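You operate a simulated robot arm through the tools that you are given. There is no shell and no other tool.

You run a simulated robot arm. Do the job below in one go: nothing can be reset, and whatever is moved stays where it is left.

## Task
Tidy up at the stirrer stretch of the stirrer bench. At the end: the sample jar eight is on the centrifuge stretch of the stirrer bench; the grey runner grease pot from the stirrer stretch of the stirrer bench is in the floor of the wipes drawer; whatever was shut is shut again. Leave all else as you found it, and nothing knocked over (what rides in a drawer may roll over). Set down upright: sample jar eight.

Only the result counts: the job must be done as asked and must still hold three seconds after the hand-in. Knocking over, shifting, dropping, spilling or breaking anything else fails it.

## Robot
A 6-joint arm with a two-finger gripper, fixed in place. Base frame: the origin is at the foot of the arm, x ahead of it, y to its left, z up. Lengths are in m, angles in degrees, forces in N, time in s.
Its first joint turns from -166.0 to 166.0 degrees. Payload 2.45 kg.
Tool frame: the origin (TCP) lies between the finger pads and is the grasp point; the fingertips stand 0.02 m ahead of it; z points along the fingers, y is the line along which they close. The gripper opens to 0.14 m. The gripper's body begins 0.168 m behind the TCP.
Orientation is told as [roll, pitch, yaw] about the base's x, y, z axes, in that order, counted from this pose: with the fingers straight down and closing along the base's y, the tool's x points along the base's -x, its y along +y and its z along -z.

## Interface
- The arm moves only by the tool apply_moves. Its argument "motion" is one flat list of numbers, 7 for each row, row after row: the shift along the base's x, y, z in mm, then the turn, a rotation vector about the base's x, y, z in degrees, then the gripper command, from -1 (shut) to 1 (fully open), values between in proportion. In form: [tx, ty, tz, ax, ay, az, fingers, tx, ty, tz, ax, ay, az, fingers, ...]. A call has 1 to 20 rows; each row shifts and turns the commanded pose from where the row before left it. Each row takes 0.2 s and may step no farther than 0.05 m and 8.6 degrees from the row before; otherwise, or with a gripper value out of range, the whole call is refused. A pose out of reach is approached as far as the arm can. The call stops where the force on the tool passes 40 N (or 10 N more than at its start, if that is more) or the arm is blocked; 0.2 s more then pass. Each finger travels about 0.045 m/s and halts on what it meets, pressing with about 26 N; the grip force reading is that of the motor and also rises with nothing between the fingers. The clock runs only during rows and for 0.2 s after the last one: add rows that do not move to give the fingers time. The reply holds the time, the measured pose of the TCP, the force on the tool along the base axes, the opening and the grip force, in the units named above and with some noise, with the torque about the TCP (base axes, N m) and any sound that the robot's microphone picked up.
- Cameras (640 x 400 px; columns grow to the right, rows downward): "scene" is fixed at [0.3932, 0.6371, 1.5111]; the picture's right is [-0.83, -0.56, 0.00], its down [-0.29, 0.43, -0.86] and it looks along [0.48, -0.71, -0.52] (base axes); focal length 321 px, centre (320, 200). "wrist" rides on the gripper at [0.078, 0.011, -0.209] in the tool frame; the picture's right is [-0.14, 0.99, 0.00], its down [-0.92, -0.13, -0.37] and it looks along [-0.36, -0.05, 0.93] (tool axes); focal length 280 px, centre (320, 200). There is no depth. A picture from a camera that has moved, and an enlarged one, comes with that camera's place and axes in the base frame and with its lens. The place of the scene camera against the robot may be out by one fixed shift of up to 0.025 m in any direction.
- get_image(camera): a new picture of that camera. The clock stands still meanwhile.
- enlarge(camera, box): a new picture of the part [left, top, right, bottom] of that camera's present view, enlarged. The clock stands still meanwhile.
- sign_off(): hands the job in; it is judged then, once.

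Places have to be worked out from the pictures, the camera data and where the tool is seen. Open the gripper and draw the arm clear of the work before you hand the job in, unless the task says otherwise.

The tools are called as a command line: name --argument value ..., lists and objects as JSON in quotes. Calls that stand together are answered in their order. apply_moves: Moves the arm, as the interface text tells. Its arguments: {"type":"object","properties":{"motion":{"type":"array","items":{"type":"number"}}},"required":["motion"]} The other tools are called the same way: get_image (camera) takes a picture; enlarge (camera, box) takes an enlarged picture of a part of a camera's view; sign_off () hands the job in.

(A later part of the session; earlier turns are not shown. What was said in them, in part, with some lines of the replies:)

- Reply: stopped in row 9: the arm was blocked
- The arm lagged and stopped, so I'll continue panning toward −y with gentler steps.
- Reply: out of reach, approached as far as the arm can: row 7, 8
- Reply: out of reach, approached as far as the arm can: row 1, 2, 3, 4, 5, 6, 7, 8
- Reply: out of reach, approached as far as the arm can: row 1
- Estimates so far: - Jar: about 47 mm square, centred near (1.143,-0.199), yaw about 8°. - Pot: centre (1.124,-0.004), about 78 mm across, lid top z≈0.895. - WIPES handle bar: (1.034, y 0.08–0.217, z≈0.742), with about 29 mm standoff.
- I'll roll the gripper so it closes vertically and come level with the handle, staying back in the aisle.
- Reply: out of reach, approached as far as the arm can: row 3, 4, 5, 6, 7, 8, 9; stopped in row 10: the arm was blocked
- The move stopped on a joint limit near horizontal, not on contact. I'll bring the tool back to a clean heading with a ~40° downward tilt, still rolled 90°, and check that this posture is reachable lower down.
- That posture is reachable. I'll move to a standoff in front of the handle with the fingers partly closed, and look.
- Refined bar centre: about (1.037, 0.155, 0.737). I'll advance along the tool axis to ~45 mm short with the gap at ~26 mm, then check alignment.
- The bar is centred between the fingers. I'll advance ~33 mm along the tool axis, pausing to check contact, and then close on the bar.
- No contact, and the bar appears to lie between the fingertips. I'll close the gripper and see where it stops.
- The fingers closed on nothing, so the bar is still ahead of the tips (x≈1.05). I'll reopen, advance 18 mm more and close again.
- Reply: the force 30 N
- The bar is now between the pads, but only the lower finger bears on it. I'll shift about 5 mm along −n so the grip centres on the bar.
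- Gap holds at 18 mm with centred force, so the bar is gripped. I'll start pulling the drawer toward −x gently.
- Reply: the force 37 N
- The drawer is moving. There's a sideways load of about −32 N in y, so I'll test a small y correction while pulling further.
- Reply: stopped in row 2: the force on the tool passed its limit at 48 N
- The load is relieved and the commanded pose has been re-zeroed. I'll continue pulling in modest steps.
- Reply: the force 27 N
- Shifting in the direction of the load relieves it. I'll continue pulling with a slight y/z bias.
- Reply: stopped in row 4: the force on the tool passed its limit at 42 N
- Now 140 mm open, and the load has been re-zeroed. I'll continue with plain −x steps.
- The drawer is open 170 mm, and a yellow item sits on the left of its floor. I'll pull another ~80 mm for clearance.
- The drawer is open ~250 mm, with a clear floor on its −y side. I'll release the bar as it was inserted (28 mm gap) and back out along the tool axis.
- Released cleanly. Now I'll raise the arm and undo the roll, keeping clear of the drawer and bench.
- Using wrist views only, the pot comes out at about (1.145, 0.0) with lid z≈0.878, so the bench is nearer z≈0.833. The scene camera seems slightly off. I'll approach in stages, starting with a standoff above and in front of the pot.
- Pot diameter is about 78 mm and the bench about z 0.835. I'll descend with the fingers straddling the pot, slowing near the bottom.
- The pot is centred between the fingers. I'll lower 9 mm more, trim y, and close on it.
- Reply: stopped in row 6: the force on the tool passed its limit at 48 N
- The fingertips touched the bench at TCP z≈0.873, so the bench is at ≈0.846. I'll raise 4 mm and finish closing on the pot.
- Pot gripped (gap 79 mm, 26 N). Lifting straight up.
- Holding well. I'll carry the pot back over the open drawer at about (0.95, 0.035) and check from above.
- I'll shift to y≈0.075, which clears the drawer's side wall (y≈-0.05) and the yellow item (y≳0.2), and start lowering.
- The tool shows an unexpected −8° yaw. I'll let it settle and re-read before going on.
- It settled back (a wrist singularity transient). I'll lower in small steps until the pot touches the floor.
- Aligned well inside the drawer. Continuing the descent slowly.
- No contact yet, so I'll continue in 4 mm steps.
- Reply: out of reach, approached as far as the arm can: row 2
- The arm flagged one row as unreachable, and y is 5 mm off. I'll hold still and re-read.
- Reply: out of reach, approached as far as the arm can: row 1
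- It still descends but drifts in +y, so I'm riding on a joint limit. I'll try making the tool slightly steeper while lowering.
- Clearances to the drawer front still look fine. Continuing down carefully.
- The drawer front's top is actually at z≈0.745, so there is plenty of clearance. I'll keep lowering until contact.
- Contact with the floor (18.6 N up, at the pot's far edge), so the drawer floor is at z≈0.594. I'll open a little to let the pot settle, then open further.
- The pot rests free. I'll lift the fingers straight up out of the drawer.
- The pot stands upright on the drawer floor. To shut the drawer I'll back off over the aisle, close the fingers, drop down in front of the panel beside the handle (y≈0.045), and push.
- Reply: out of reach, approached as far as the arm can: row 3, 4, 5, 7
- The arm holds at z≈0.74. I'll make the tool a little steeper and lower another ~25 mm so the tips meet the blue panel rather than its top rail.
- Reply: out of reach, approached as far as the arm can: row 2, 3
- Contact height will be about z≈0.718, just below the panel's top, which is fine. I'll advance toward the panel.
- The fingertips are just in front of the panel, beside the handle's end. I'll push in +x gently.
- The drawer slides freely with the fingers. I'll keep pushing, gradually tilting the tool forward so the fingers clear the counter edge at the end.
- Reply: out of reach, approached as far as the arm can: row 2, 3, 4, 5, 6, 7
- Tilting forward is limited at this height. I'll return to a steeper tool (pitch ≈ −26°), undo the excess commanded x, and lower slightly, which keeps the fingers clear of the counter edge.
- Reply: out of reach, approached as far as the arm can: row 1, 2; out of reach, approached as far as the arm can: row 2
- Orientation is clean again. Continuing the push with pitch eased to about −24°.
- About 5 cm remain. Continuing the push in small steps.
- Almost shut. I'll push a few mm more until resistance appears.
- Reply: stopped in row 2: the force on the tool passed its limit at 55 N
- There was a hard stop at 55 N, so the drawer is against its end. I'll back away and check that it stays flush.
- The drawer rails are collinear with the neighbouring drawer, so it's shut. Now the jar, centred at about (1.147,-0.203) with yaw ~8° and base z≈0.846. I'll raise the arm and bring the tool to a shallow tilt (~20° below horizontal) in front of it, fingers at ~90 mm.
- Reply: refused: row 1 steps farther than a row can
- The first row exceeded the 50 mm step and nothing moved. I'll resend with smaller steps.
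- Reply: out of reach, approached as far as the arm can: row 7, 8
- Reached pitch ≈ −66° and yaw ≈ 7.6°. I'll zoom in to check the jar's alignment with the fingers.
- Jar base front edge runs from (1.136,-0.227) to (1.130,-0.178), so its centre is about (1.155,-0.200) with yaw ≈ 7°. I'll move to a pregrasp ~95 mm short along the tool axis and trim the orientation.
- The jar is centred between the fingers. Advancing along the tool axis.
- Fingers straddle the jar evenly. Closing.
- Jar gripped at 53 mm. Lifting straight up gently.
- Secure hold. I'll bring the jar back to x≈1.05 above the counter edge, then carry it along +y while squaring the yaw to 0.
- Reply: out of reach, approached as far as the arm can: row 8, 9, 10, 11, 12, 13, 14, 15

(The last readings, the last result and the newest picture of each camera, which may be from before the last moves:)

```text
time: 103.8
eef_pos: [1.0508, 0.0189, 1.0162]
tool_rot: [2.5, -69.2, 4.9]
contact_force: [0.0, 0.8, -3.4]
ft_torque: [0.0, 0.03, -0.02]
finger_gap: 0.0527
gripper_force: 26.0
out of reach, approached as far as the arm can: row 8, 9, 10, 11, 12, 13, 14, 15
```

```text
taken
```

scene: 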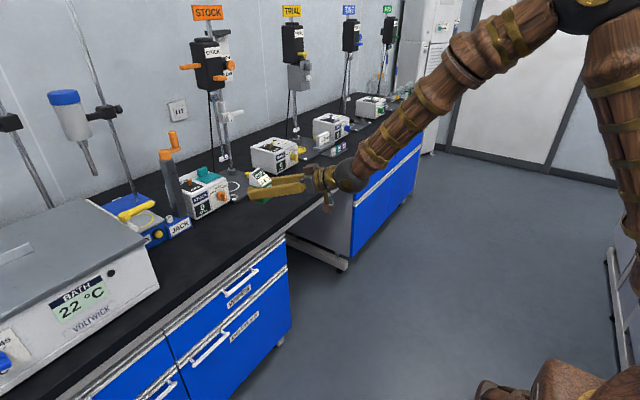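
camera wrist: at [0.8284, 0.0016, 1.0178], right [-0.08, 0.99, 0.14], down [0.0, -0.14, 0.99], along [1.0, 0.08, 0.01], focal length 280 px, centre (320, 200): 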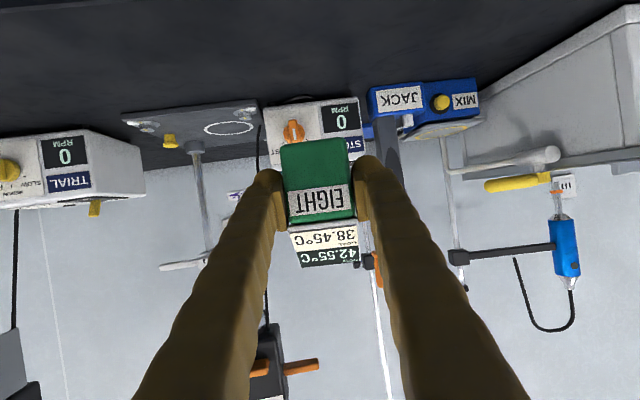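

The carry stopped on a wrist limit as the tool heading crossed the arm's azimuth. I'll go back to y≈-0.2, raise the jar to z≈1.3 (where the forearm is flatter), traverse there, and lower at the far side.

apply_moves --motion '[0, -20, 0, -0.9, 0, 0.8, -1, 0, -40, 0, 0, 0, 0, -1, 0, -40, 0, 0, 0, 0, -1, 0, -40, 0, 0, 0, 0, -1, 0, -40, 0, 0, 0, 0, -1, 0, -40, 0, 0, 0, 0, -1, 0, 0, 0, 0, 0, 0, -1]'

apply_moves --motion '[0, 0, 20, 0, 0, 0, -1, 0, 0, 30, 0, 0, 0, -1, 0, 0, 35, 0, 0, 0, -1, 0, 0, 35, 0, 0, 0, -1, 0, 0, 35, 0, 0, 0, -1, 0, 0, 35, 0, 0, 0, -1, 0, 0, 35, 0, 0, 0, -1, 0, 0, 35, 0, 0, 0, -1, 0, 0, 30, 0, 0, 0, -1, 0, 0, 0, 0, 0, 0, -1]'

get_image --camera "scene"

```text
time: 105.4
eef_pos: [1.0499, -0.2006, 1.0149]
tool_rot: [-1.5, -69.4, 7.5]
contact_force: [0.5, -0.1, -1.9]
ft_torque: [-0.01, 0.01, -0.01]
finger_gap: 0.053
gripper_force: 26.0
```

```text
time: 107.6
eef_pos: [1.0513, -0.2002, 1.3066]
tool_rot: [-1.6, -69.3, 7.6]
contact_force: [0.6, -0.2, -2.5]
ft_torque: [0.02, 0.03, -0.01]
finger_gap: 0.0529
gripper_force: 26.1
```

```text
taken
```

scene: 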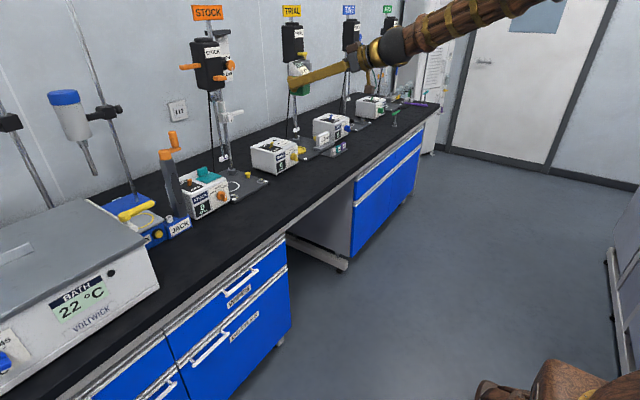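

Raising a bit more to get further from the singular posture, then traversing toward +y in small steps.

apply_moves --motion '[0, 0, 35, 0, 0, 0, -1, 0, 0, 35, 0, 0, 0, -1, 0, 0, 30, 0, 0, 0, -1, 0, 20, 0, 0, 0, 0, -1, 0, 30, 0, 0, 0, 0, -1, 0, 30, 0, 0, 0, 0, -1, 0, 30, 0, 0, 0, 0, -1, 0, 30, 0, 0, 0, 0, -1, 0, 30, 0, 0, 0, 0, -1, 0, 30, 0, 0, 0, 0, -1, 0, 30, 0, 0, 0, 0, -1, 0, 30, 0, 0, 0, 0, -1, 0, 30, 0, 0, 0, 0, -1]'

get_image --camera "scene"

```text
time: 110.4
eef_pos: [1.051, 0.0911, 1.4063]
tool_rot: [-1.4, -69.5, 7.5]
contact_force: [-0.1, -0.9, -2.4]
ft_torque: [0.01, 0.05, -0.03]
finger_gap: 0.053
gripper_force: 25.7
```

```text
taken
```

scene: 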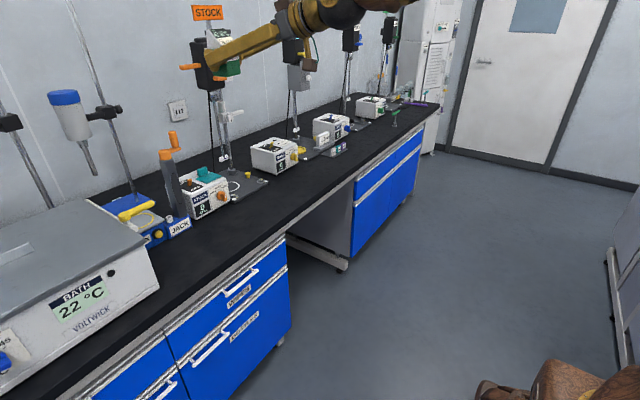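

Crossing worked. Continuing along +y, squaring the yaw toward 0 and easing x back a little.

apply_moves --motion '[-4, 30, 0, 0, 0, -0.5, -1, -4, 30, 0, 0, 0, -0.5, -1, -4, 30, 0, 0, 0, -0.5, -1, -4, 30, 0, 0, 0, -0.5, -1, -4, 30, -5, 0, 0, -0.5, -1, -4, 30, -5, 0, 0, -0.5, -1, -4, 30, -5, 0, 0, -0.5, -1, -4, 30, -5, 0, 0, -0.5, -1, -4, 30, -5, 0, 0, -0.5, -1, -4, 30, -5, 0, 0, -0.5, -1, -4, 30, -5, 0, 0, -0.5, -1, -4, 30, -5, 0, 0, -0.5, -1, 0, 30, -5, 0, 0, -0.5, -1, 0, 20, -5, 0, 0, -0.5, -1]'

get_image --camera "wrist"

get_image --camera "scene"

```text
time: 113.4
eef_pos: [1.0033, 0.5016, 1.3582]
tool_rot: [-1.4, -69.5, 0.6]
contact_force: [0.0, -1.0, -3.1]
ft_torque: [0.04, 0.05, 0.02]
finger_gap: 0.0527
gripper_force: 25.4
```

```text
taken
camera wrist: at [0.7802, 0.5148, 1.3564], right [0.06, 0.99, 0.12], down [-0.02, -0.12, 0.99], along [1.0, -0.06, 0.02], focal length 280 px, centre (320, 200)
```

wrist: 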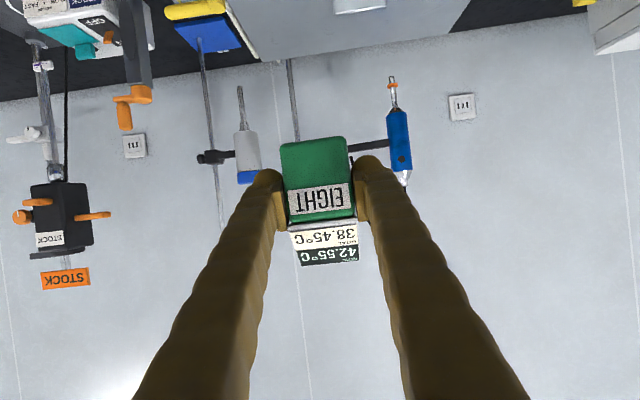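

```text
taken
```

scene: 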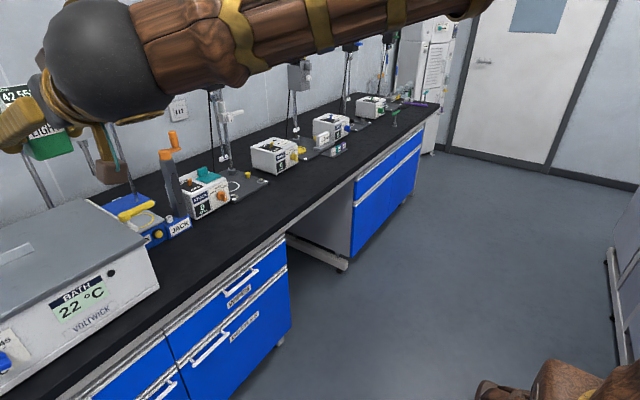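

At y≈0.50 with yaw ≈ 0.6°. I'll lower in front of the bath (still over the counter edge or aisle) to z≈1.0.

apply_moves --motion '[0, 0, -30, 0, 0, 0, -1, 0, 0, -40, 0, 0, 0, -1, 0, 0, -40, 0, 0, 0, -1, 0, 0, -40, 0, 0, 0, -1, 0, 0, -40, 0, 0, 0, -1, 0, 0, -40, 0, 0, 0, -1, 0, 0, -40, 0, 0, 0, -1, 0, 0, -40, 0, 0, 0, -1, 0, 0, -30, 0, 0, 0, -1, 0, 0, 0, 0, 0, 0, -1]'

get_image --camera "wrist"

get_image --camera "scene"

```text
time: 115.6
eef_pos: [1.0051, 0.5015, 1.0158]
tool_rot: [-1.6, -69.5, 0.7]
contact_force: [1.0, 0.2, -3.1]
ft_torque: [0.0, -0.01, 0.0]
finger_gap: 0.0528
gripper_force: 25.5
```

```text
taken
camera wrist: at [0.7823, 0.5143, 1.0154], right [0.06, 0.99, 0.12], down [-0.02, -0.12, 0.99], along [1.0, -0.06, 0.02], focal length 280 px, centre (320, 200)
```

wrist: 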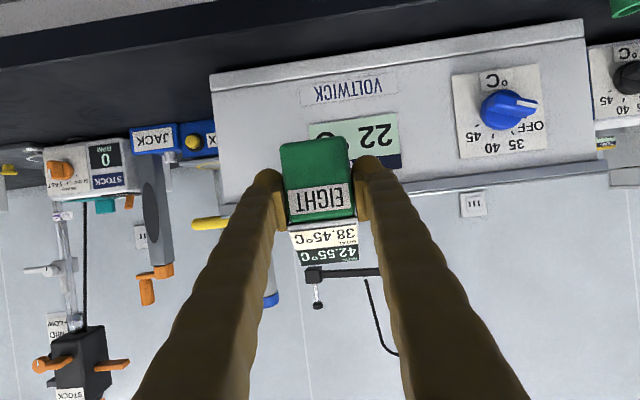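

```text
taken
```

scene: 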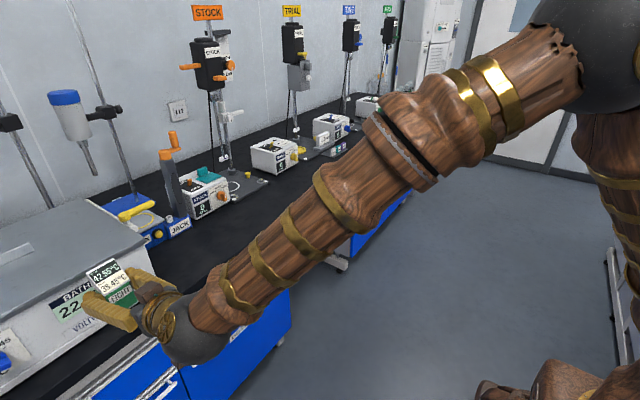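

I'll zoom in to measure the strip between the counter edge and the bath's base, since it's narrow.

enlarge --camera "wrist" --box '[160, 0, 400, 150]'

enlarge --camera "scene" --box '[0, 240, 200, 400]'

```text
2.67 times, centred on (280, 75) of wrist
camera zoom: at [0.7823, 0.5143, 1.0154], right [0.06, 0.99, 0.12], down [-0.02, -0.12, 0.99], along [1.0, -0.06, 0.02], focal length 748 px, centre (427, 533)
```

zoom: 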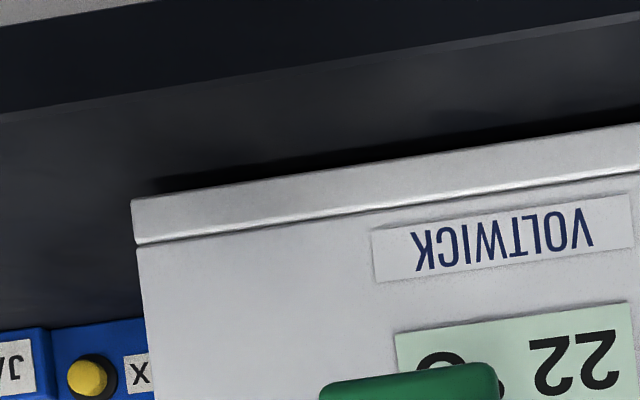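

```text
2.50 times, centred on (100, 320) of scene
camera zoom: at [0.3932, 0.6371, 1.5111], right [-0.83, -0.56, 0.0], down [-0.29, 0.43, -0.86], along [0.48, -0.71, -0.52], focal length 802 px, centre (870, -100)
```

zoom: 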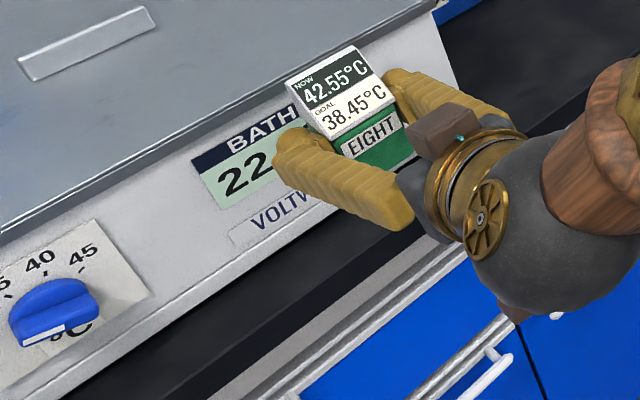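

The strip is about 60–70 mm wide against a 53 mm jar, which is tight but workable. I'll lower to ~14 mm above bench height while still short of the bath, then look again.

apply_moves --motion '[0, 0, -30, 0.5, 0, 1, -1, 0, 0, -30, 0, 0, 0, -1, 0, 0, -30, 0, 0, 0, -1, 0, 0, -18, 0, 0, 0, -1, 0, 0, 0, 0, 0, 0, -1]'

get_image --camera "wrist"

enlarge --camera "wrist" --box '[220, 60, 460, 260]'

enlarge --camera "scene" --box '[60, 240, 220, 360]'

```text
time: 116.8
eef_pos: [1.0031, 0.5009, 0.9074]
tool_rot: [0.0, -69.6, 0.3]
contact_force: [-0.2, 0.3, -3.0]
ft_torque: [0.0, 0.03, 0.03]
finger_gap: 0.0527
gripper_force: 26.0
```

```text
taken
camera wrist: at [0.7804, 0.5102, 0.9071], right [0.05, 0.99, 0.13], down [-0.02, -0.13, 0.99], along [1.0, -0.05, 0.02], focal length 280 px, centre (320, 200)
```

wrist: 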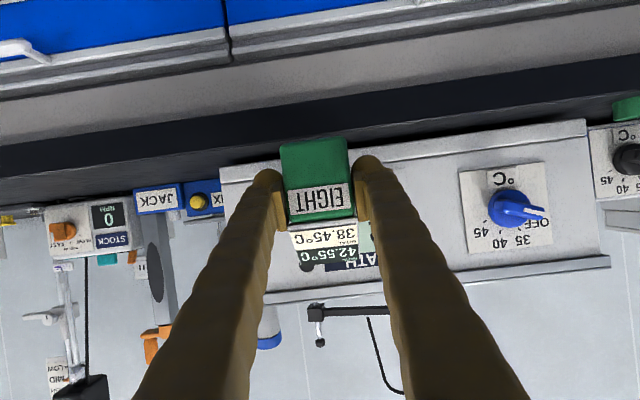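

```text
2.00 times, centred on (340, 160) of wrist
camera zoom: at [0.7804, 0.5102, 0.9071], right [0.05, 0.99, 0.13], down [-0.02, -0.13, 0.99], along [1.0, -0.05, 0.02], focal length 561 px, centre (280, 280)
```

zoom: 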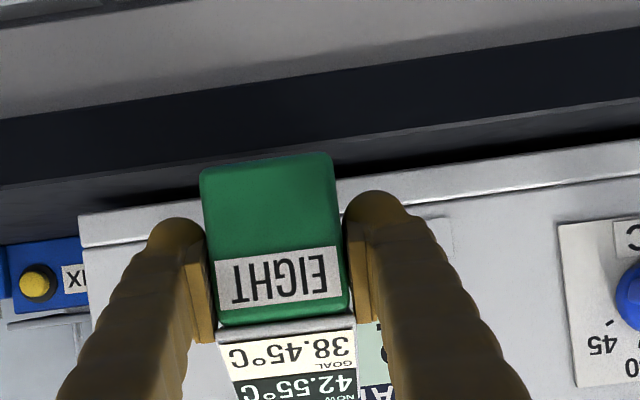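

```text
3.33 times, centred on (140, 300) of scene
camera zoom: at [0.3932, 0.6371, 1.5111], right [-0.83, -0.56, 0.0], down [-0.29, 0.43, -0.86], along [0.48, -0.71, -0.52], focal length 1069 px, centre (920, -133)
```

zoom: 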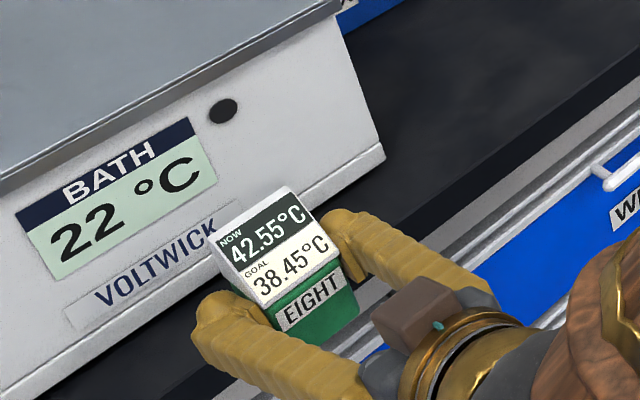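

enlarge --camera "scene" --box '[140, 240, 220, 300]'

enlarge --camera "wrist" --box '[180, 120, 300, 195]'

enlarge --camera "wrist" --box '[340, 90, 460, 165]'

```text
6.67 times, centred on (180, 270) of scene
camera zoom: at [0.3932, 0.6371, 1.5111], right [-0.83, -0.56, 0.0], down [-0.29, 0.43, -0.86], along [0.48, -0.71, -0.52], focal length 2139 px, centre (1253, -267)
```

zoom: 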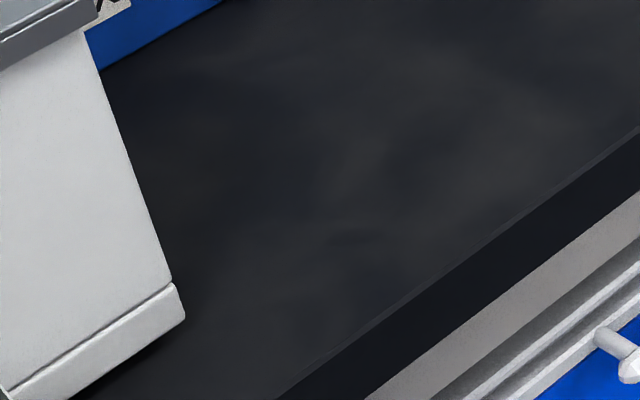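

```text
5.33 times, centred on (240, 158) of wrist
camera zoom: at [0.7804, 0.5102, 0.9071], right [0.05, 0.99, 0.13], down [-0.02, -0.13, 0.99], along [1.0, -0.05, 0.02], focal length 1495 px, centre (747, 427)
```

zoom: 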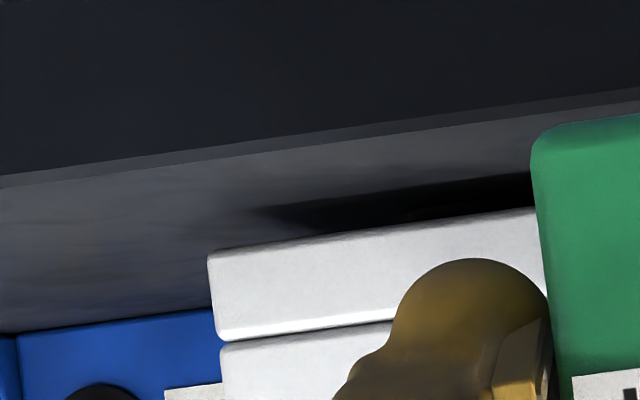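

```text
5.33 times, centred on (400, 128) of wrist
camera zoom: at [0.7804, 0.5102, 0.9071], right [0.05, 0.99, 0.13], down [-0.02, -0.13, 0.99], along [1.0, -0.05, 0.02], focal length 1495 px, centre (-107, 587)
```

zoom: 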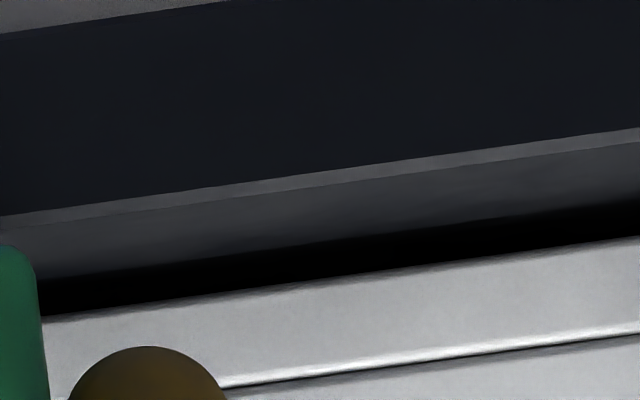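

Combining views: counter edge x≈1.055, bath front ≈1.112–1.117, bench z≈0.849, jar near face ≈ TCP−14 mm and jar bottom ≈ TCP−42 mm. Target TCP x≈1.067. I'll move forward at this height and check.

apply_moves --motion '[18, 0, 0, 0, 0, 0, -1, 18, 0, 0, 0, 0, 0, -1, 14, 0, 0, 0, 0, 0, -1, 8, 0, 0, 0, 0, 0, -1, 0, 0, 0, 0, 0, 0, -1]'

enlarge --camera "wrist" --box '[220, 60, 460, 260]'

enlarge --camera "scene" --box '[60, 240, 180, 340]'

```text
time: 118.0
eef_pos: [1.0603, 0.5005, 0.9068]
tool_rot: [-0.3, -69.3, 0.3]
contact_force: [0.7, -0.1, -3.9]
ft_torque: [-0.03, 0.03, 0.01]
finger_gap: 0.0529
gripper_force: 26.5
```

```text
2.00 times, centred on (340, 160) of wrist
camera zoom: at [0.8381, 0.5102, 0.9079], right [0.05, 0.99, 0.13], down [-0.02, -0.13, 0.99], along [1.0, -0.05, 0.02], focal length 561 px, centre (280, 280)
```

zoom: 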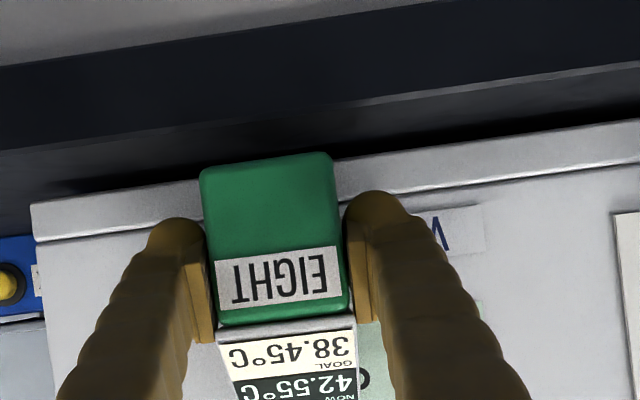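

```text
4.00 times, centred on (120, 290) of scene
camera zoom: at [0.3932, 0.6371, 1.5111], right [-0.83, -0.56, 0.0], down [-0.29, 0.43, -0.86], along [0.48, -0.71, -0.52], focal length 1283 px, centre (1120, -160)
```

zoom: 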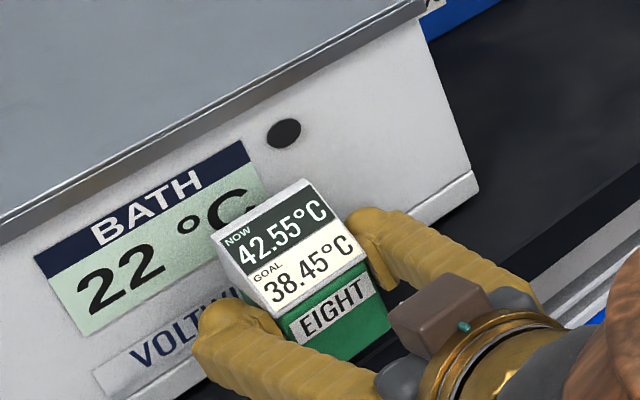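

The jar's far side has only a few mm to the bath. I'll lower to ~3 mm above the bench at this x, then creep forward in 1 mm steps watching the force.

apply_moves --motion '[0, 0, -5, 0.3, 0, 0, -1, 0, 0, -4, 0, 0, 0, -1, 0, 0, -3, 0, 0, 0, -1, 0, 0, 0, 0, 0, 0, -1]'

enlarge --camera "wrist" --box '[220, 60, 460, 260]'

enlarge --camera "scene" --box '[80, 250, 180, 340]'

```text
time: 119.0
eef_pos: [1.061, 0.502, 0.8952]
tool_rot: [0.8, -69.4, -0.5]
contact_force: [0.4, -0.7, -3.0]
ft_torque: [-0.01, -0.01, 0.01]
finger_gap: 0.053
gripper_force: 26.0
```

```text
2.00 times, centred on (340, 160) of wrist
camera zoom: at [0.8381, 0.511, 0.896], right [0.05, 0.99, 0.13], down [-0.02, -0.13, 0.99], along [1.0, -0.05, 0.01], focal length 561 px, centre (280, 280)
```

zoom: 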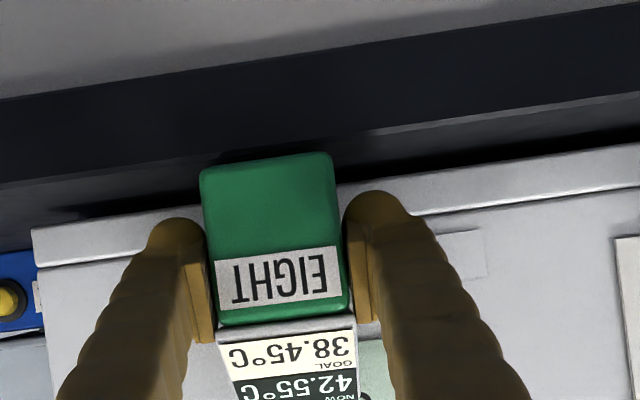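

```text
4.44 times, centred on (130, 295) of scene
camera zoom: at [0.3932, 0.6371, 1.5111], right [-0.83, -0.56, 0.0], down [-0.29, 0.43, -0.86], along [0.48, -0.71, -0.52], focal length 1426 px, centre (1164, -222)
```

zoom: 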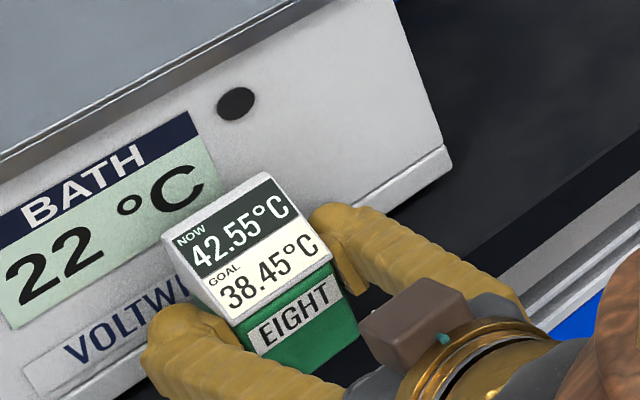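

Comparing the jar's lower near edge with the counter-edge line, the jar is already about flush with or just inside the edge, and no bath contact force shows. I'll set it down here, lowering in 1.5 mm steps.

apply_moves --motion '[0, 0, -1.5, -0.5, 0, 0.3, -1, 0, 0, -1.5, 0, 0, 0, -1, 0, 0, 0, 0, 0, 0, -1]'

```text
time: 119.8
eef_pos: [1.0606, 0.5014, 0.8914]
tool_rot: [-0.7, -69.4, 1.2]
contact_force: [-0.4, -0.4, -2.1]
ft_torque: [0.01, 0.02, 0.0]
finger_gap: 0.0529
gripper_force: 26.4
```

apply_moves --motion '[0, 0, -1, 0, 0, 0, -1, 0, 0, -1, 0, 0, 0, -1, 0, 0, 0, 0, 0, 0, -1]'

```text
time: 120.6
eef_pos: [1.0606, 0.501, 0.8925]
tool_rot: [-0.7, -69.5, 1.2]
contact_force: [-2.9, 1.7, 6.6]
ft_torque: [0.21, -0.18, 0.06]
finger_gap: 0.0528
gripper_force: 26.7
```

The load reversed (+6.6 N), so the jar is on the bench. I'll check before releasing.

enlarge --camera "wrist" --box '[220, 60, 460, 260]'

enlarge --camera "scene" --box '[80, 250, 180, 340]'

```text
2.00 times, centred on (340, 160) of wrist
camera zoom: at [0.8379, 0.5098, 0.892], right [0.04, 0.99, 0.12], down [-0.02, -0.12, 0.99], along [1.0, -0.04, 0.02], focal length 561 px, centre (280, 280)
```

zoom: 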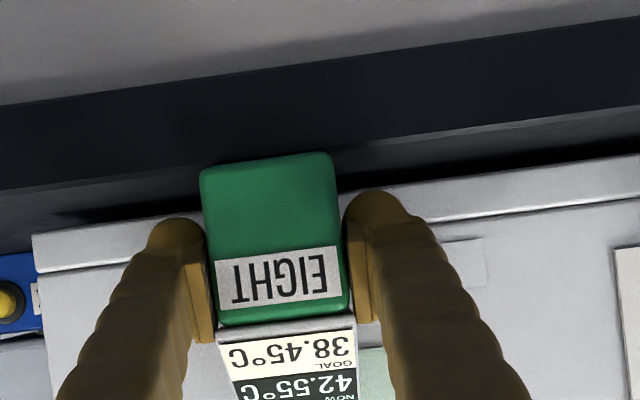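

```text
4.44 times, centred on (130, 295) of scene
camera zoom: at [0.3932, 0.6371, 1.5111], right [-0.83, -0.56, 0.0], down [-0.29, 0.43, -0.86], along [0.48, -0.71, -0.52], focal length 1426 px, centre (1164, -222)
```

zoom: 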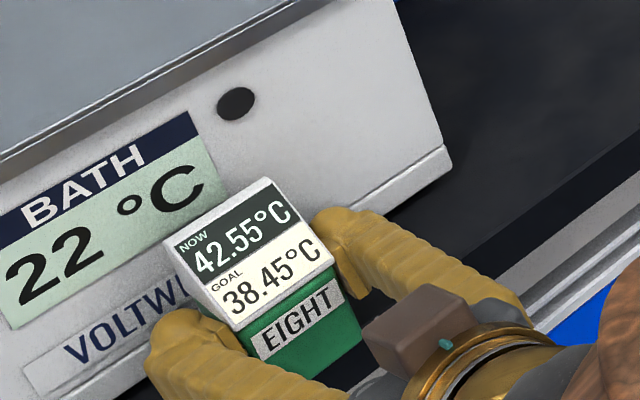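

The jar sits squarely, aligned with and inside the counter edge. I'll open the fingers slowly.

apply_moves --motion '[0, 0, 0, 0, 0, 0, -0.22, 0, 0, 0, 0, 0, 0, -0.15, 0, 0, 0, 0, 0, 0, -0.05, 0, 0, 0, 0, 0, 0, 0.05, 0, 0, 0, 0, 0, 0, 0.05]'

enlarge --camera "wrist" --box '[220, 60, 460, 260]'

enlarge --camera "scene" --box '[80, 250, 180, 340]'

```text
time: 121.8
eef_pos: [1.0607, 0.5007, 0.8924]
tool_rot: [-0.7, -69.4, 1.0]
contact_force: [0.1, 0.5, 0.3]
ft_torque: [0.01, 0.02, 0.05]
finger_gap: 0.0734
gripper_force: 0.1
```

```text
2.00 times, centred on (340, 160) of wrist
camera zoom: at [0.8378, 0.5097, 0.8913], right [0.04, 0.99, 0.12], down [-0.02, -0.12, 0.99], along [1.0, -0.04, 0.02], focal length 561 px, centre (280, 280)
```

zoom: 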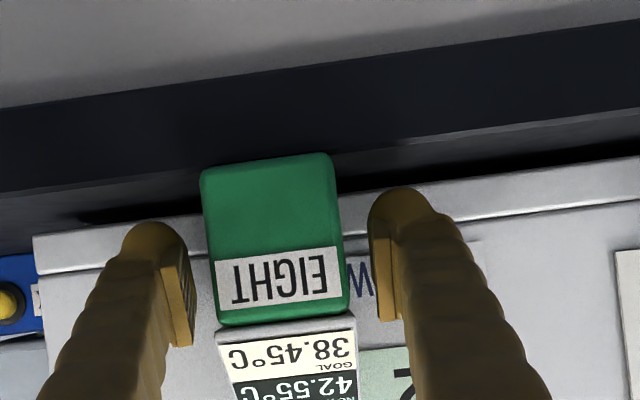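

```text
4.44 times, centred on (130, 295) of scene
camera zoom: at [0.3932, 0.6371, 1.5111], right [-0.83, -0.56, 0.0], down [-0.29, 0.43, -0.86], along [0.48, -0.71, -0.52], focal length 1426 px, centre (1164, -222)
```

zoom: 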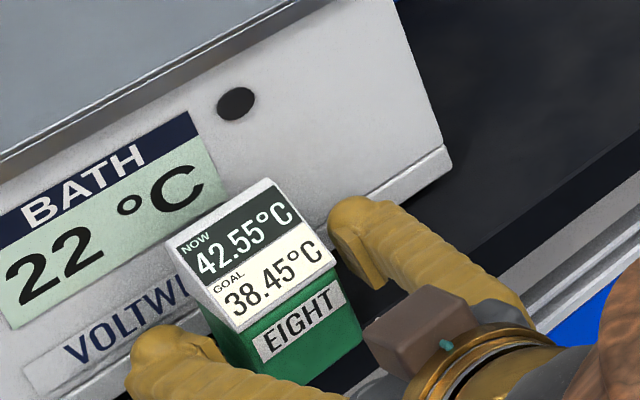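

The jar stands freely. I'll back the fingers straight out along the tool axis.

apply_moves --motion '[-9, 0, 2, 0, 0, 0, 0.15, -14, 0, 5, 0, 0, 0, 0.2, -18, 0, 7, 0, 0, 0, 0.2, -20, 0, 8, 0, 0, 0, 0.2, -25, 0, 10, 0, 0, 0, 0.2, -20, 0, 20, 0, 0, 0, 0.2]'

get_image --camera "wrist"

enlarge --camera "scene" --box '[60, 240, 200, 345]'

```text
time: 123.2
eef_pos: [0.9557, 0.4999, 0.9426]
tool_rot: [-0.9, -69.4, 1.2]
contact_force: [1.0, 0.4, -0.4]
ft_torque: [0.0, 0.02, 0.01]
finger_gap: 0.084
gripper_force: 0.1
```

```text
taken
camera wrist: at [0.7321, 0.5093, 0.9426], right [0.04, 0.99, 0.12], down [-0.02, -0.12, 0.99], along [1.0, -0.04, 0.01], focal length 280 px, centre (320, 200)
```

wrist: 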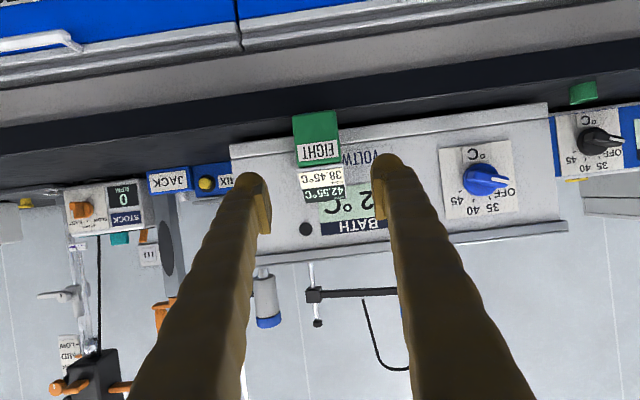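

```text
3.81 times, centred on (130, 292) of scene
camera zoom: at [0.3932, 0.6371, 1.5111], right [-0.83, -0.56, 0.0], down [-0.29, 0.43, -0.86], along [0.48, -0.71, -0.52], focal length 1222 px, centre (1044, -152)
```

zoom: 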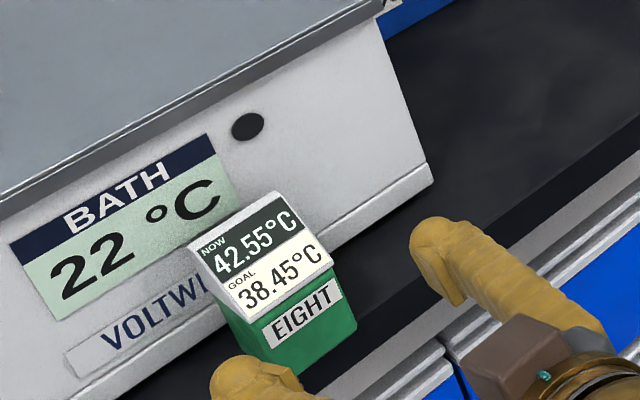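

The jar stands upright on the strip. I'll withdraw the arm up and back, opening the gripper, and take final check pictures.

apply_moves --motion '[-15, 0, 35, 0, 0, 0, 0.5, -15, 0, 40, 0, 5, 0, 1, -15, -10, 40, 0, 5, 0, 1, -15, -20, 40, 0, 5, 0, 1, -15, -30, 30, 0, 5, 0, 1, -15, -30, 20, 0, 5, 0, 1, -15, -30, 10, 0, 5, 0, 1, -15, -30, 0, 0, 0, 0, 1, 0, -30, 0, 0, 0, 0, 1, 0, -30, 0, 0, 0, 0, 1, 0, 0, 0, 0, 0, 0, 1]'

get_image --camera "scene"

get_image --camera "wrist"

```text
time: 125.6
eef_pos: [0.8329, 0.2907, 1.157]
tool_rot: [0.0, -39.5, 0.5]
contact_force: [0.0, -0.2, 0.0]
ft_torque: [0.02, -0.02, -0.02]
finger_gap: 0.14
gripper_force: 0.0
```

```text
taken
```

scene: 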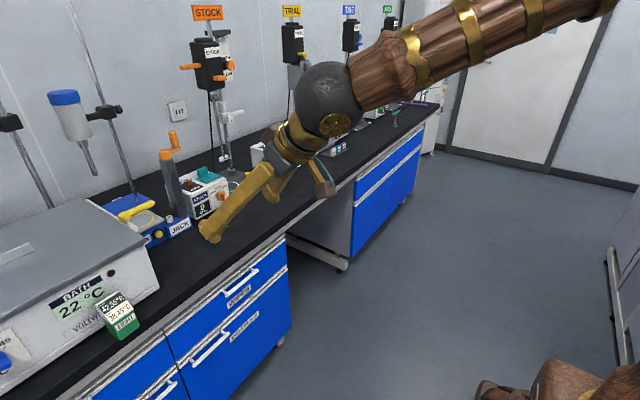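

```text
taken
camera wrist: at [0.6401, 0.2993, 1.2697], right [0.1, 0.99, 0.09], down [0.48, -0.12, 0.87], along [0.87, -0.04, -0.49], focal length 280 px, centre (320, 200)
```

wrist: 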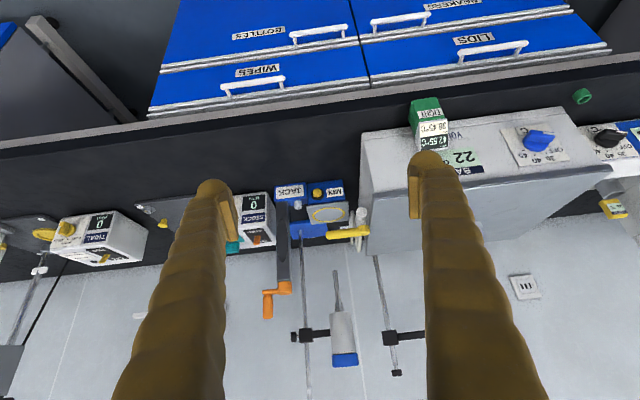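

enlarge --camera "wrist" --box '[360, 80, 480, 155]'

enlarge --camera "scene" --box '[60, 270, 180, 350]'

enlarge --camera "wrist" --box '[140, 20, 440, 120]'

```text
5.33 times, centred on (420, 118) of wrist
camera zoom: at [0.6401, 0.2993, 1.2697], right [0.1, 0.99, 0.09], down [0.48, -0.12, 0.87], along [0.87, -0.04, -0.49], focal length 1495 px, centre (-213, 640)
```

zoom: 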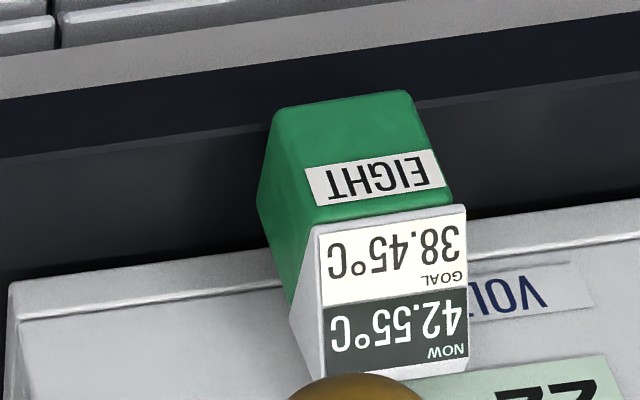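

```text
5.00 times, centred on (120, 310) of scene
camera zoom: at [0.3932, 0.6371, 1.5111], right [-0.83, -0.56, 0.0], down [-0.29, 0.43, -0.86], along [0.48, -0.71, -0.52], focal length 1604 px, centre (1320, -350)
```

zoom: 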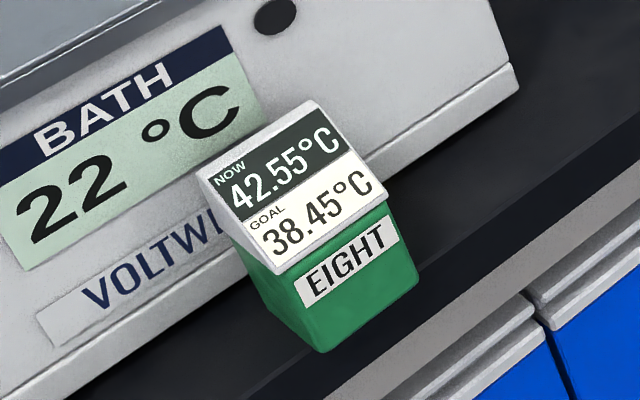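

```text
2.13 times, centred on (290, 70) of wrist
camera zoom: at [0.6401, 0.2993, 1.2697], right [0.1, 0.99, 0.09], down [0.48, -0.12, 0.87], along [0.87, -0.04, -0.49], focal length 598 px, centre (384, 477)
```

zoom: 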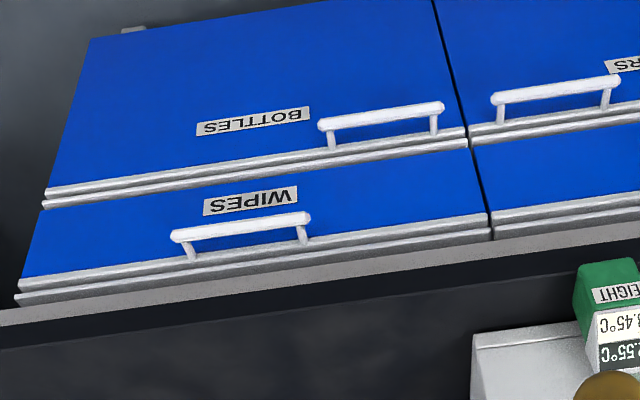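

The picture from here shows the jar overhanging the counter edge by roughly 7 mm, with ~10 mm still free to the bath. I'd rather centre it: I'll retrace the approach, regrip it, and shift it ~6 mm inward.

apply_moves --motion '[0, 30, 0, 0, 0, 0, 0.6, 0, 30, 0, 0, 0, 0, 0.2, 15, 30, 0, 0, 0, 0, 0.2, 15, 30, -10, 0, -5, 0, 0.2, 15, 30, -20, 0, -5, 0, 0.2, 15, 30, -30, 0, -5, 0, 0.2, 15, 20, -40, 0, -5, 0, 0.2, 15, 10, -40, 0, -5, 0, 0.2, 15, 0, -40, 0, -5, 0, 0.2, 15, 0, -35, 0, 0, 0, 0.2, 0, 0, 0, 0, 0, 0, 0.2]'

get_image --camera "wrist"

```text
time: 128.0
eef_pos: [0.954, 0.5005, 0.9418]
tool_rot: [-0.6, -69.5, 1.1]
contact_force: [0.5, 0.1, 0.7]
ft_torque: [-0.01, 0.02, 0.01]
finger_gap: 0.0839
gripper_force: 0.0
```

```text
taken
camera wrist: at [0.7314, 0.509, 0.9417], right [0.04, 0.99, 0.12], down [-0.02, -0.12, 0.99], along [1.0, -0.04, 0.02], focal length 280 px, centre (320, 200)
```

wrist: 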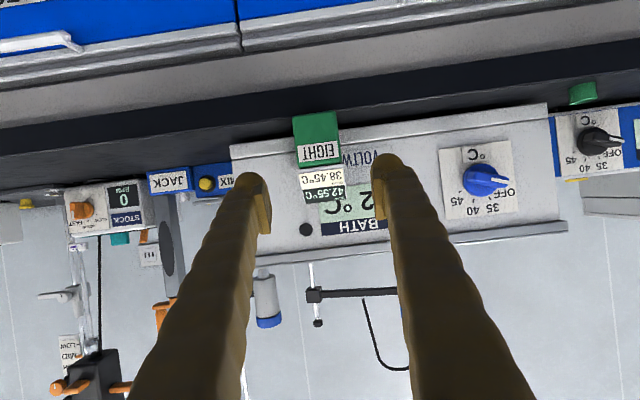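

Back at the same standoff. I'll re-approach along the same line and regrip gently.

apply_moves --motion '[20, 0, -19, 0, 0, 0, 0.2, 25, 0, -10, 0, 0, 0, 0.2, 20, 0, -8, 0, 0, 0, 0.2, 18, 0, -7, 0, 0, 0, 0.15, 14, 0, -4, 0, 0, 0, 0.1, 9, 0, -1.5, 0, 0, 0, 0.05, 0, 0, 0, 0, 0, 0, 0.05]'

enlarge --camera "wrist" --box '[220, 60, 460, 260]'

```text
time: 129.6
eef_pos: [1.0606, 0.5002, 0.8934]
tool_rot: [-0.8, -69.3, 1.0]
contact_force: [0.2, 1.0, 0.5]
ft_torque: [-0.02, 0.02, -0.02]
finger_gap: 0.0736
gripper_force: 0.0
```

```text
2.00 times, centred on (340, 160) of wrist
camera zoom: at [0.8379, 0.5085, 0.8927], right [0.04, 0.99, 0.12], down [-0.02, -0.12, 0.99], along [1.0, -0.04, 0.02], focal length 561 px, centre (280, 280)
```

zoom: 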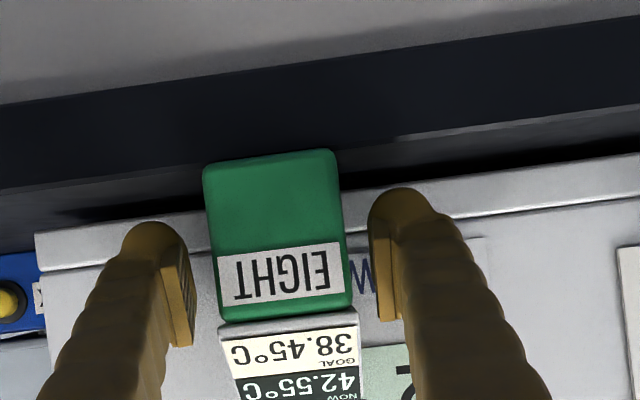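

Same relative pose as before. Closing on the jar, lifting ~3 mm, and shifting 6 mm in +x in small steps while watching the force.

apply_moves --motion '[0, 0, 0, 0, 0, 0, -0.15, 0, 0, 0, 0, 0, 0, -0.3, 0, 0, 0, 0, 0, 0, -1, 0, 0, 0, 0, 0, 0, -1, 0, 0, 3, 0, 0, 0, -1, 0, 0, 1, 0, 0, 0, -1]'

apply_moves --motion '[2, 0, 0, 0, 0, 0, -1, 2, 0, 0, 0, 0, 0, -1, 0, 0, 0, 0, 0, 0, -1]'

apply_moves --motion '[1, 0, 0, 0, 0, 0, -1, 1, 0, 0, 0, 0, 0, -1, 0, 0, 0, 0, 0, 0, -1]'

enlarge --camera "wrist" --box '[220, 60, 460, 260]'

```text
time: 131.0
eef_pos: [1.0603, 0.4999, 0.8972]
tool_rot: [-0.6, -69.3, 1.0]
contact_force: [0.0, 0.8, -2.4]
ft_torque: [0.0, -0.02, 0.01]
finger_gap: 0.0527
gripper_force: 25.8
```

```text
time: 131.8
eef_pos: [1.0634, 0.499, 0.8965]
tool_rot: [-0.7, -69.5, 1.2]
contact_force: [0.6, 0.6, -3.6]
ft_torque: [0.0, 0.0, 0.0]
finger_gap: 0.0529
gripper_force: 25.6
```

```text
time: 132.6
eef_pos: [1.0683, 0.5009, 0.8975]
tool_rot: [-0.7, -69.4, 1.1]
contact_force: [-0.8, -0.2, -3.3]
ft_torque: [0.0, -0.01, 0.0]
finger_gap: 0.0528
gripper_force: 26.6
```

```text
2.00 times, centred on (340, 160) of wrist
camera zoom: at [0.8443, 0.5093, 0.8972], right [0.04, 0.99, 0.12], down [-0.02, -0.12, 0.99], along [1.0, -0.04, 0.02], focal length 561 px, centre (280, 280)
```

zoom: 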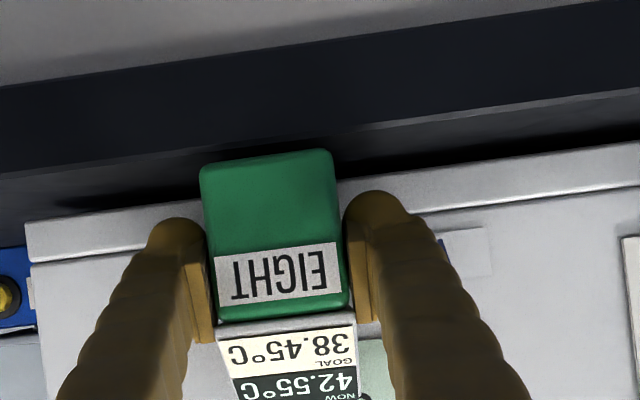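

No bath contact. Lowering it back onto the bench.

apply_moves --motion '[0, 0, -2, 0, 0, 0, -1, 0, 0, -1.5, 0, 0, 0, -1, 0, 0, -1, 0, 0, 0, -1, 0, 0, 0, 0, 0, 0, -1]'

```text
time: 133.6
eef_pos: [1.0679, 0.5004, 0.892]
tool_rot: [-0.8, -69.5, 1.0]
contact_force: [0.2, -1.0, -1.6]
ft_torque: [-0.09, -0.08, 0.0]
finger_gap: 0.053
gripper_force: 25.8
```

apply_moves --motion '[0, 0, -1, 0, 0, 0, -1, 0, 0, 0, 0, 0, 0, -1]'

```text
time: 134.2
eef_pos: [1.0651, 0.5011, 0.8924]
tool_rot: [-0.6, -69.4, 1.1]
contact_force: [3.6, 0.4, 7.4]
ft_torque: [-0.07, 0.04, 0.05]
finger_gap: 0.0528
gripper_force: 25.7
```

The jar has landed (+7.4 N). I'll release slowly, then back out along the tool axis.

apply_moves --motion '[0, 0, 0, 0, 0, 0, -0.22, 0, 0, 0, 0, 0, 0, -0.15, 0, 0, 0, 0, 0, 0, -0.05, 0, 0, 0, 0, 0, 0, 0.05, 0, 0, 0, 0, 0, 0, 0.05]'

enlarge --camera "wrist" --box '[220, 60, 460, 260]'

apply_moves --motion '[-9, 0, 2, 0, 0, 0, 0.15, -14, 0, 5, 0, 0, 0, 0.2, -18, 0, 7, 0, 0, 0, 0.2, -20, 0, 8, 0, 0, 0, 0.2, -25, 0, 10, 0, 0, 0, 0.2, -20, 0, 20, 0, 0, 0, 0.2]'

get_image --camera "wrist"

```text
time: 135.4
eef_pos: [1.067, 0.5011, 0.892]
tool_rot: [-0.7, -69.5, 1.1]
contact_force: [-0.4, 0.5, 0.5]
ft_torque: [0.02, 0.01, 0.0]
finger_gap: 0.0735
gripper_force: 0.0
```

```text
2.00 times, centred on (340, 160) of wrist
camera zoom: at [0.8435, 0.5092, 0.8918], right [0.04, 0.99, 0.12], down [-0.02, -0.12, 0.99], along [1.0, -0.04, 0.02], focal length 561 px, centre (280, 280)
```

zoom: 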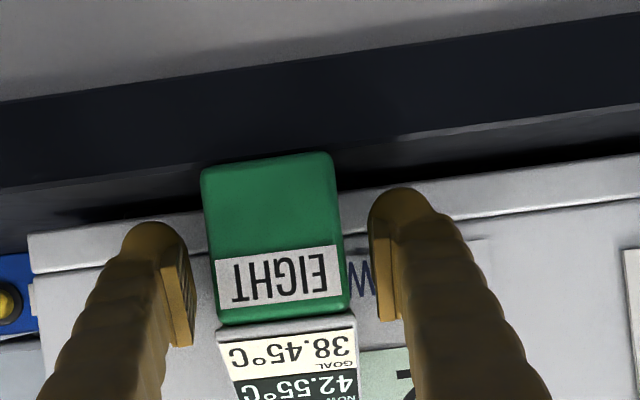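

```text
time: 136.8
eef_pos: [0.959, 0.5, 0.9425]
tool_rot: [-0.9, -69.4, 1.2]
contact_force: [0.1, 0.2, -0.2]
ft_torque: [0.0, -0.03, 0.01]
finger_gap: 0.0842
gripper_force: 0.1
```

```text
taken
camera wrist: at [0.7373, 0.5094, 0.943], right [0.04, 0.99, 0.12], down [-0.02, -0.12, 0.99], along [1.0, -0.04, 0.02], focal length 280 px, centre (320, 200)
```

wrist: 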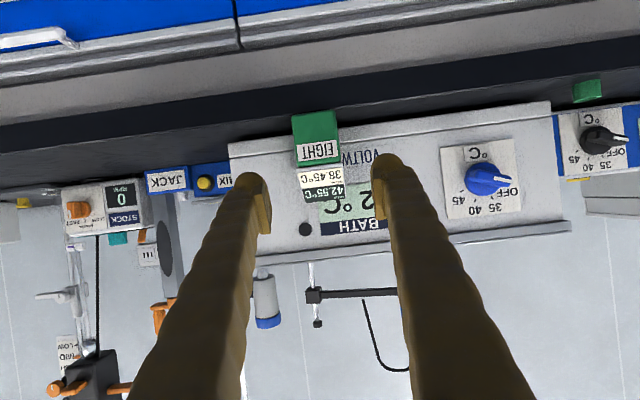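

The jar stands upright. I'll withdraw the arm up and away with the gripper open, and take final pictures.

apply_moves --motion '[-15, 0, 35, 0, 0, 0, 0.5, -15, 0, 40, 0, 5, 0, 1, -15, -10, 40, 0, 5, 0, 1, -15, -20, 40, 0, 5, 0, 1, -15, -30, 30, 0, 5, 0, 1, -15, -30, 20, 0, 5, 0, 1, -15, -30, 10, 0, 5, 0, 1, -15, -30, 0, 0, 0, 0, 1, 0, -30, 0, 0, 0, 0, 1, 0, -30, 0, 0, 0, 0, 1, 0, 0, 0, 0, 0, 0, 1]'

get_image --camera "scene"

enlarge --camera "wrist" --box '[340, 60, 500, 160]'

enlarge --camera "scene" --box '[60, 260, 200, 360]'

```text
time: 139.2
eef_pos: [0.8416, 0.2895, 1.1595]
tool_rot: [0.0, -39.4, 0.5]
contact_force: [0.1, 0.0, -0.1]
ft_torque: [-0.02, 0.01, 0.0]
finger_gap: 0.14
gripper_force: 0.0
```

```text
taken
```

scene: 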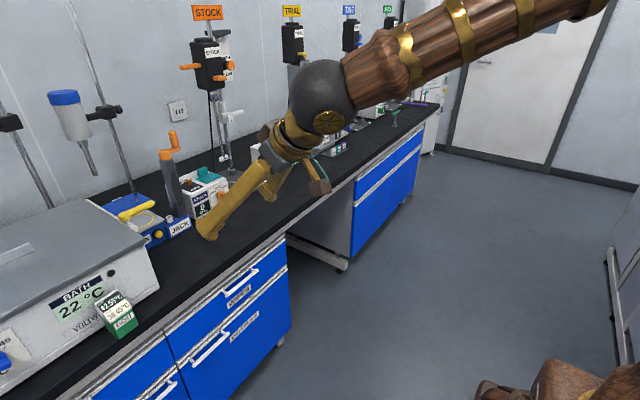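

```text
4.00 times, centred on (420, 110) of wrist
camera zoom: at [0.6485, 0.2993, 1.2711], right [0.1, 0.99, 0.09], down [0.48, -0.12, 0.87], along [0.87, -0.04, -0.49], focal length 1122 px, centre (-80, 560)
```

zoom: 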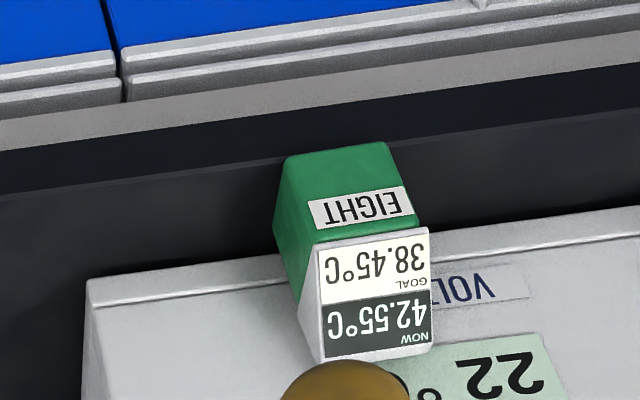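

```text
4.00 times, centred on (130, 310) of scene
camera zoom: at [0.3932, 0.6371, 1.5111], right [-0.83, -0.56, 0.0], down [-0.29, 0.43, -0.86], along [0.48, -0.71, -0.52], focal length 1283 px, centre (1080, -240)
```

zoom: 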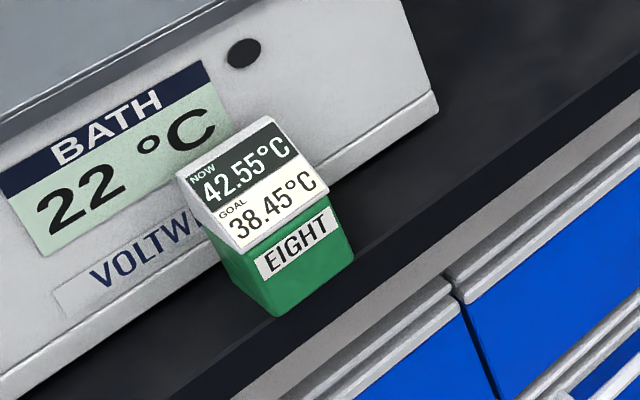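

The jar is now essentially flush with the counter edge, upright, and clear of the bath. The drawer is shut and everything else is as it was. I'll draw the arm a little further away and then hand in.

apply_moves --motion '[-25, -20, 25, 0, 4, 0, 1, -25, -25, 25, 0, 4, 0, 1, -25, -25, 25, 0, 4, 0, 1, -20, -25, 20, 0, 4, 0, 1, 0, -25, 0, 0, 0, 0, 1, 0, 0, 0, 0, 0, 0, 1]'

get_image --camera "wrist"

get_image --camera "scene"

```text
time: 140.6
eef_pos: [0.7471, 0.1697, 1.2544]
tool_rot: [0.2, -23.5, 0.4]
contact_force: [-0.2, -1.5, 0.1]
ft_torque: [0.0, 0.0, -0.02]
finger_gap: 0.1399
gripper_force: 0.0
```

```text
taken
camera wrist: at [0.5919, 0.1788, 1.4153], right [0.12, 0.99, 0.06], down [0.7, -0.12, 0.7], along [0.7, -0.04, -0.71], focal length 280 px, centre (320, 200)
```

wrist: 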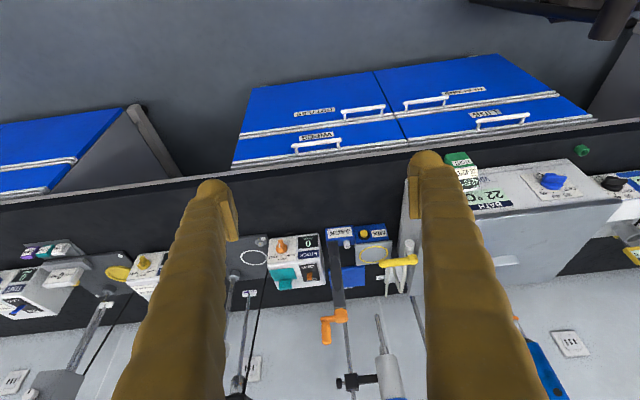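

```text
taken
```

scene: 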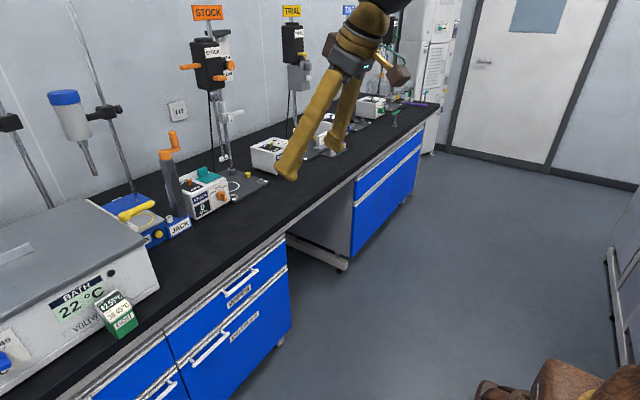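

The arm is clear with the gripper open. The grease pot is in the shut WIPES drawer, and the jar stands upright on the bench on the bath/centrifuge side. Handing in.

sign_off

```text
The job is handed in.
```

I've handed the job in. Both items are moved, but I'm not certain the jar's spot counts as the centrifuge stretch.

- **Sample jar eight:** it stands upright on the strip of bench in front of the bath, at about y = 0.50 m. The centrifuge sits in the corner at about y = 1.1 m, beyond the arm's reach. Nothing on the bench marks where that stretch begins, so I set the jar as far that way as I could reach and keep it square. The strip is barely wider than the jar. The jar is about flush with the counter edge, with a few millimetres free to the bath.
- **Grease pot:** it was standing upright on the floor of the wipes drawer when I let go. I didn't see inside again after shutting the drawer.
- **Wipes drawer:** it is pushed in to its stop. Its front lines up with the drawer beside it.
- **Everything else:** the last pictures show nothing knocked over and nothing else moved. The gripper is open and the arm is clear of the bench.
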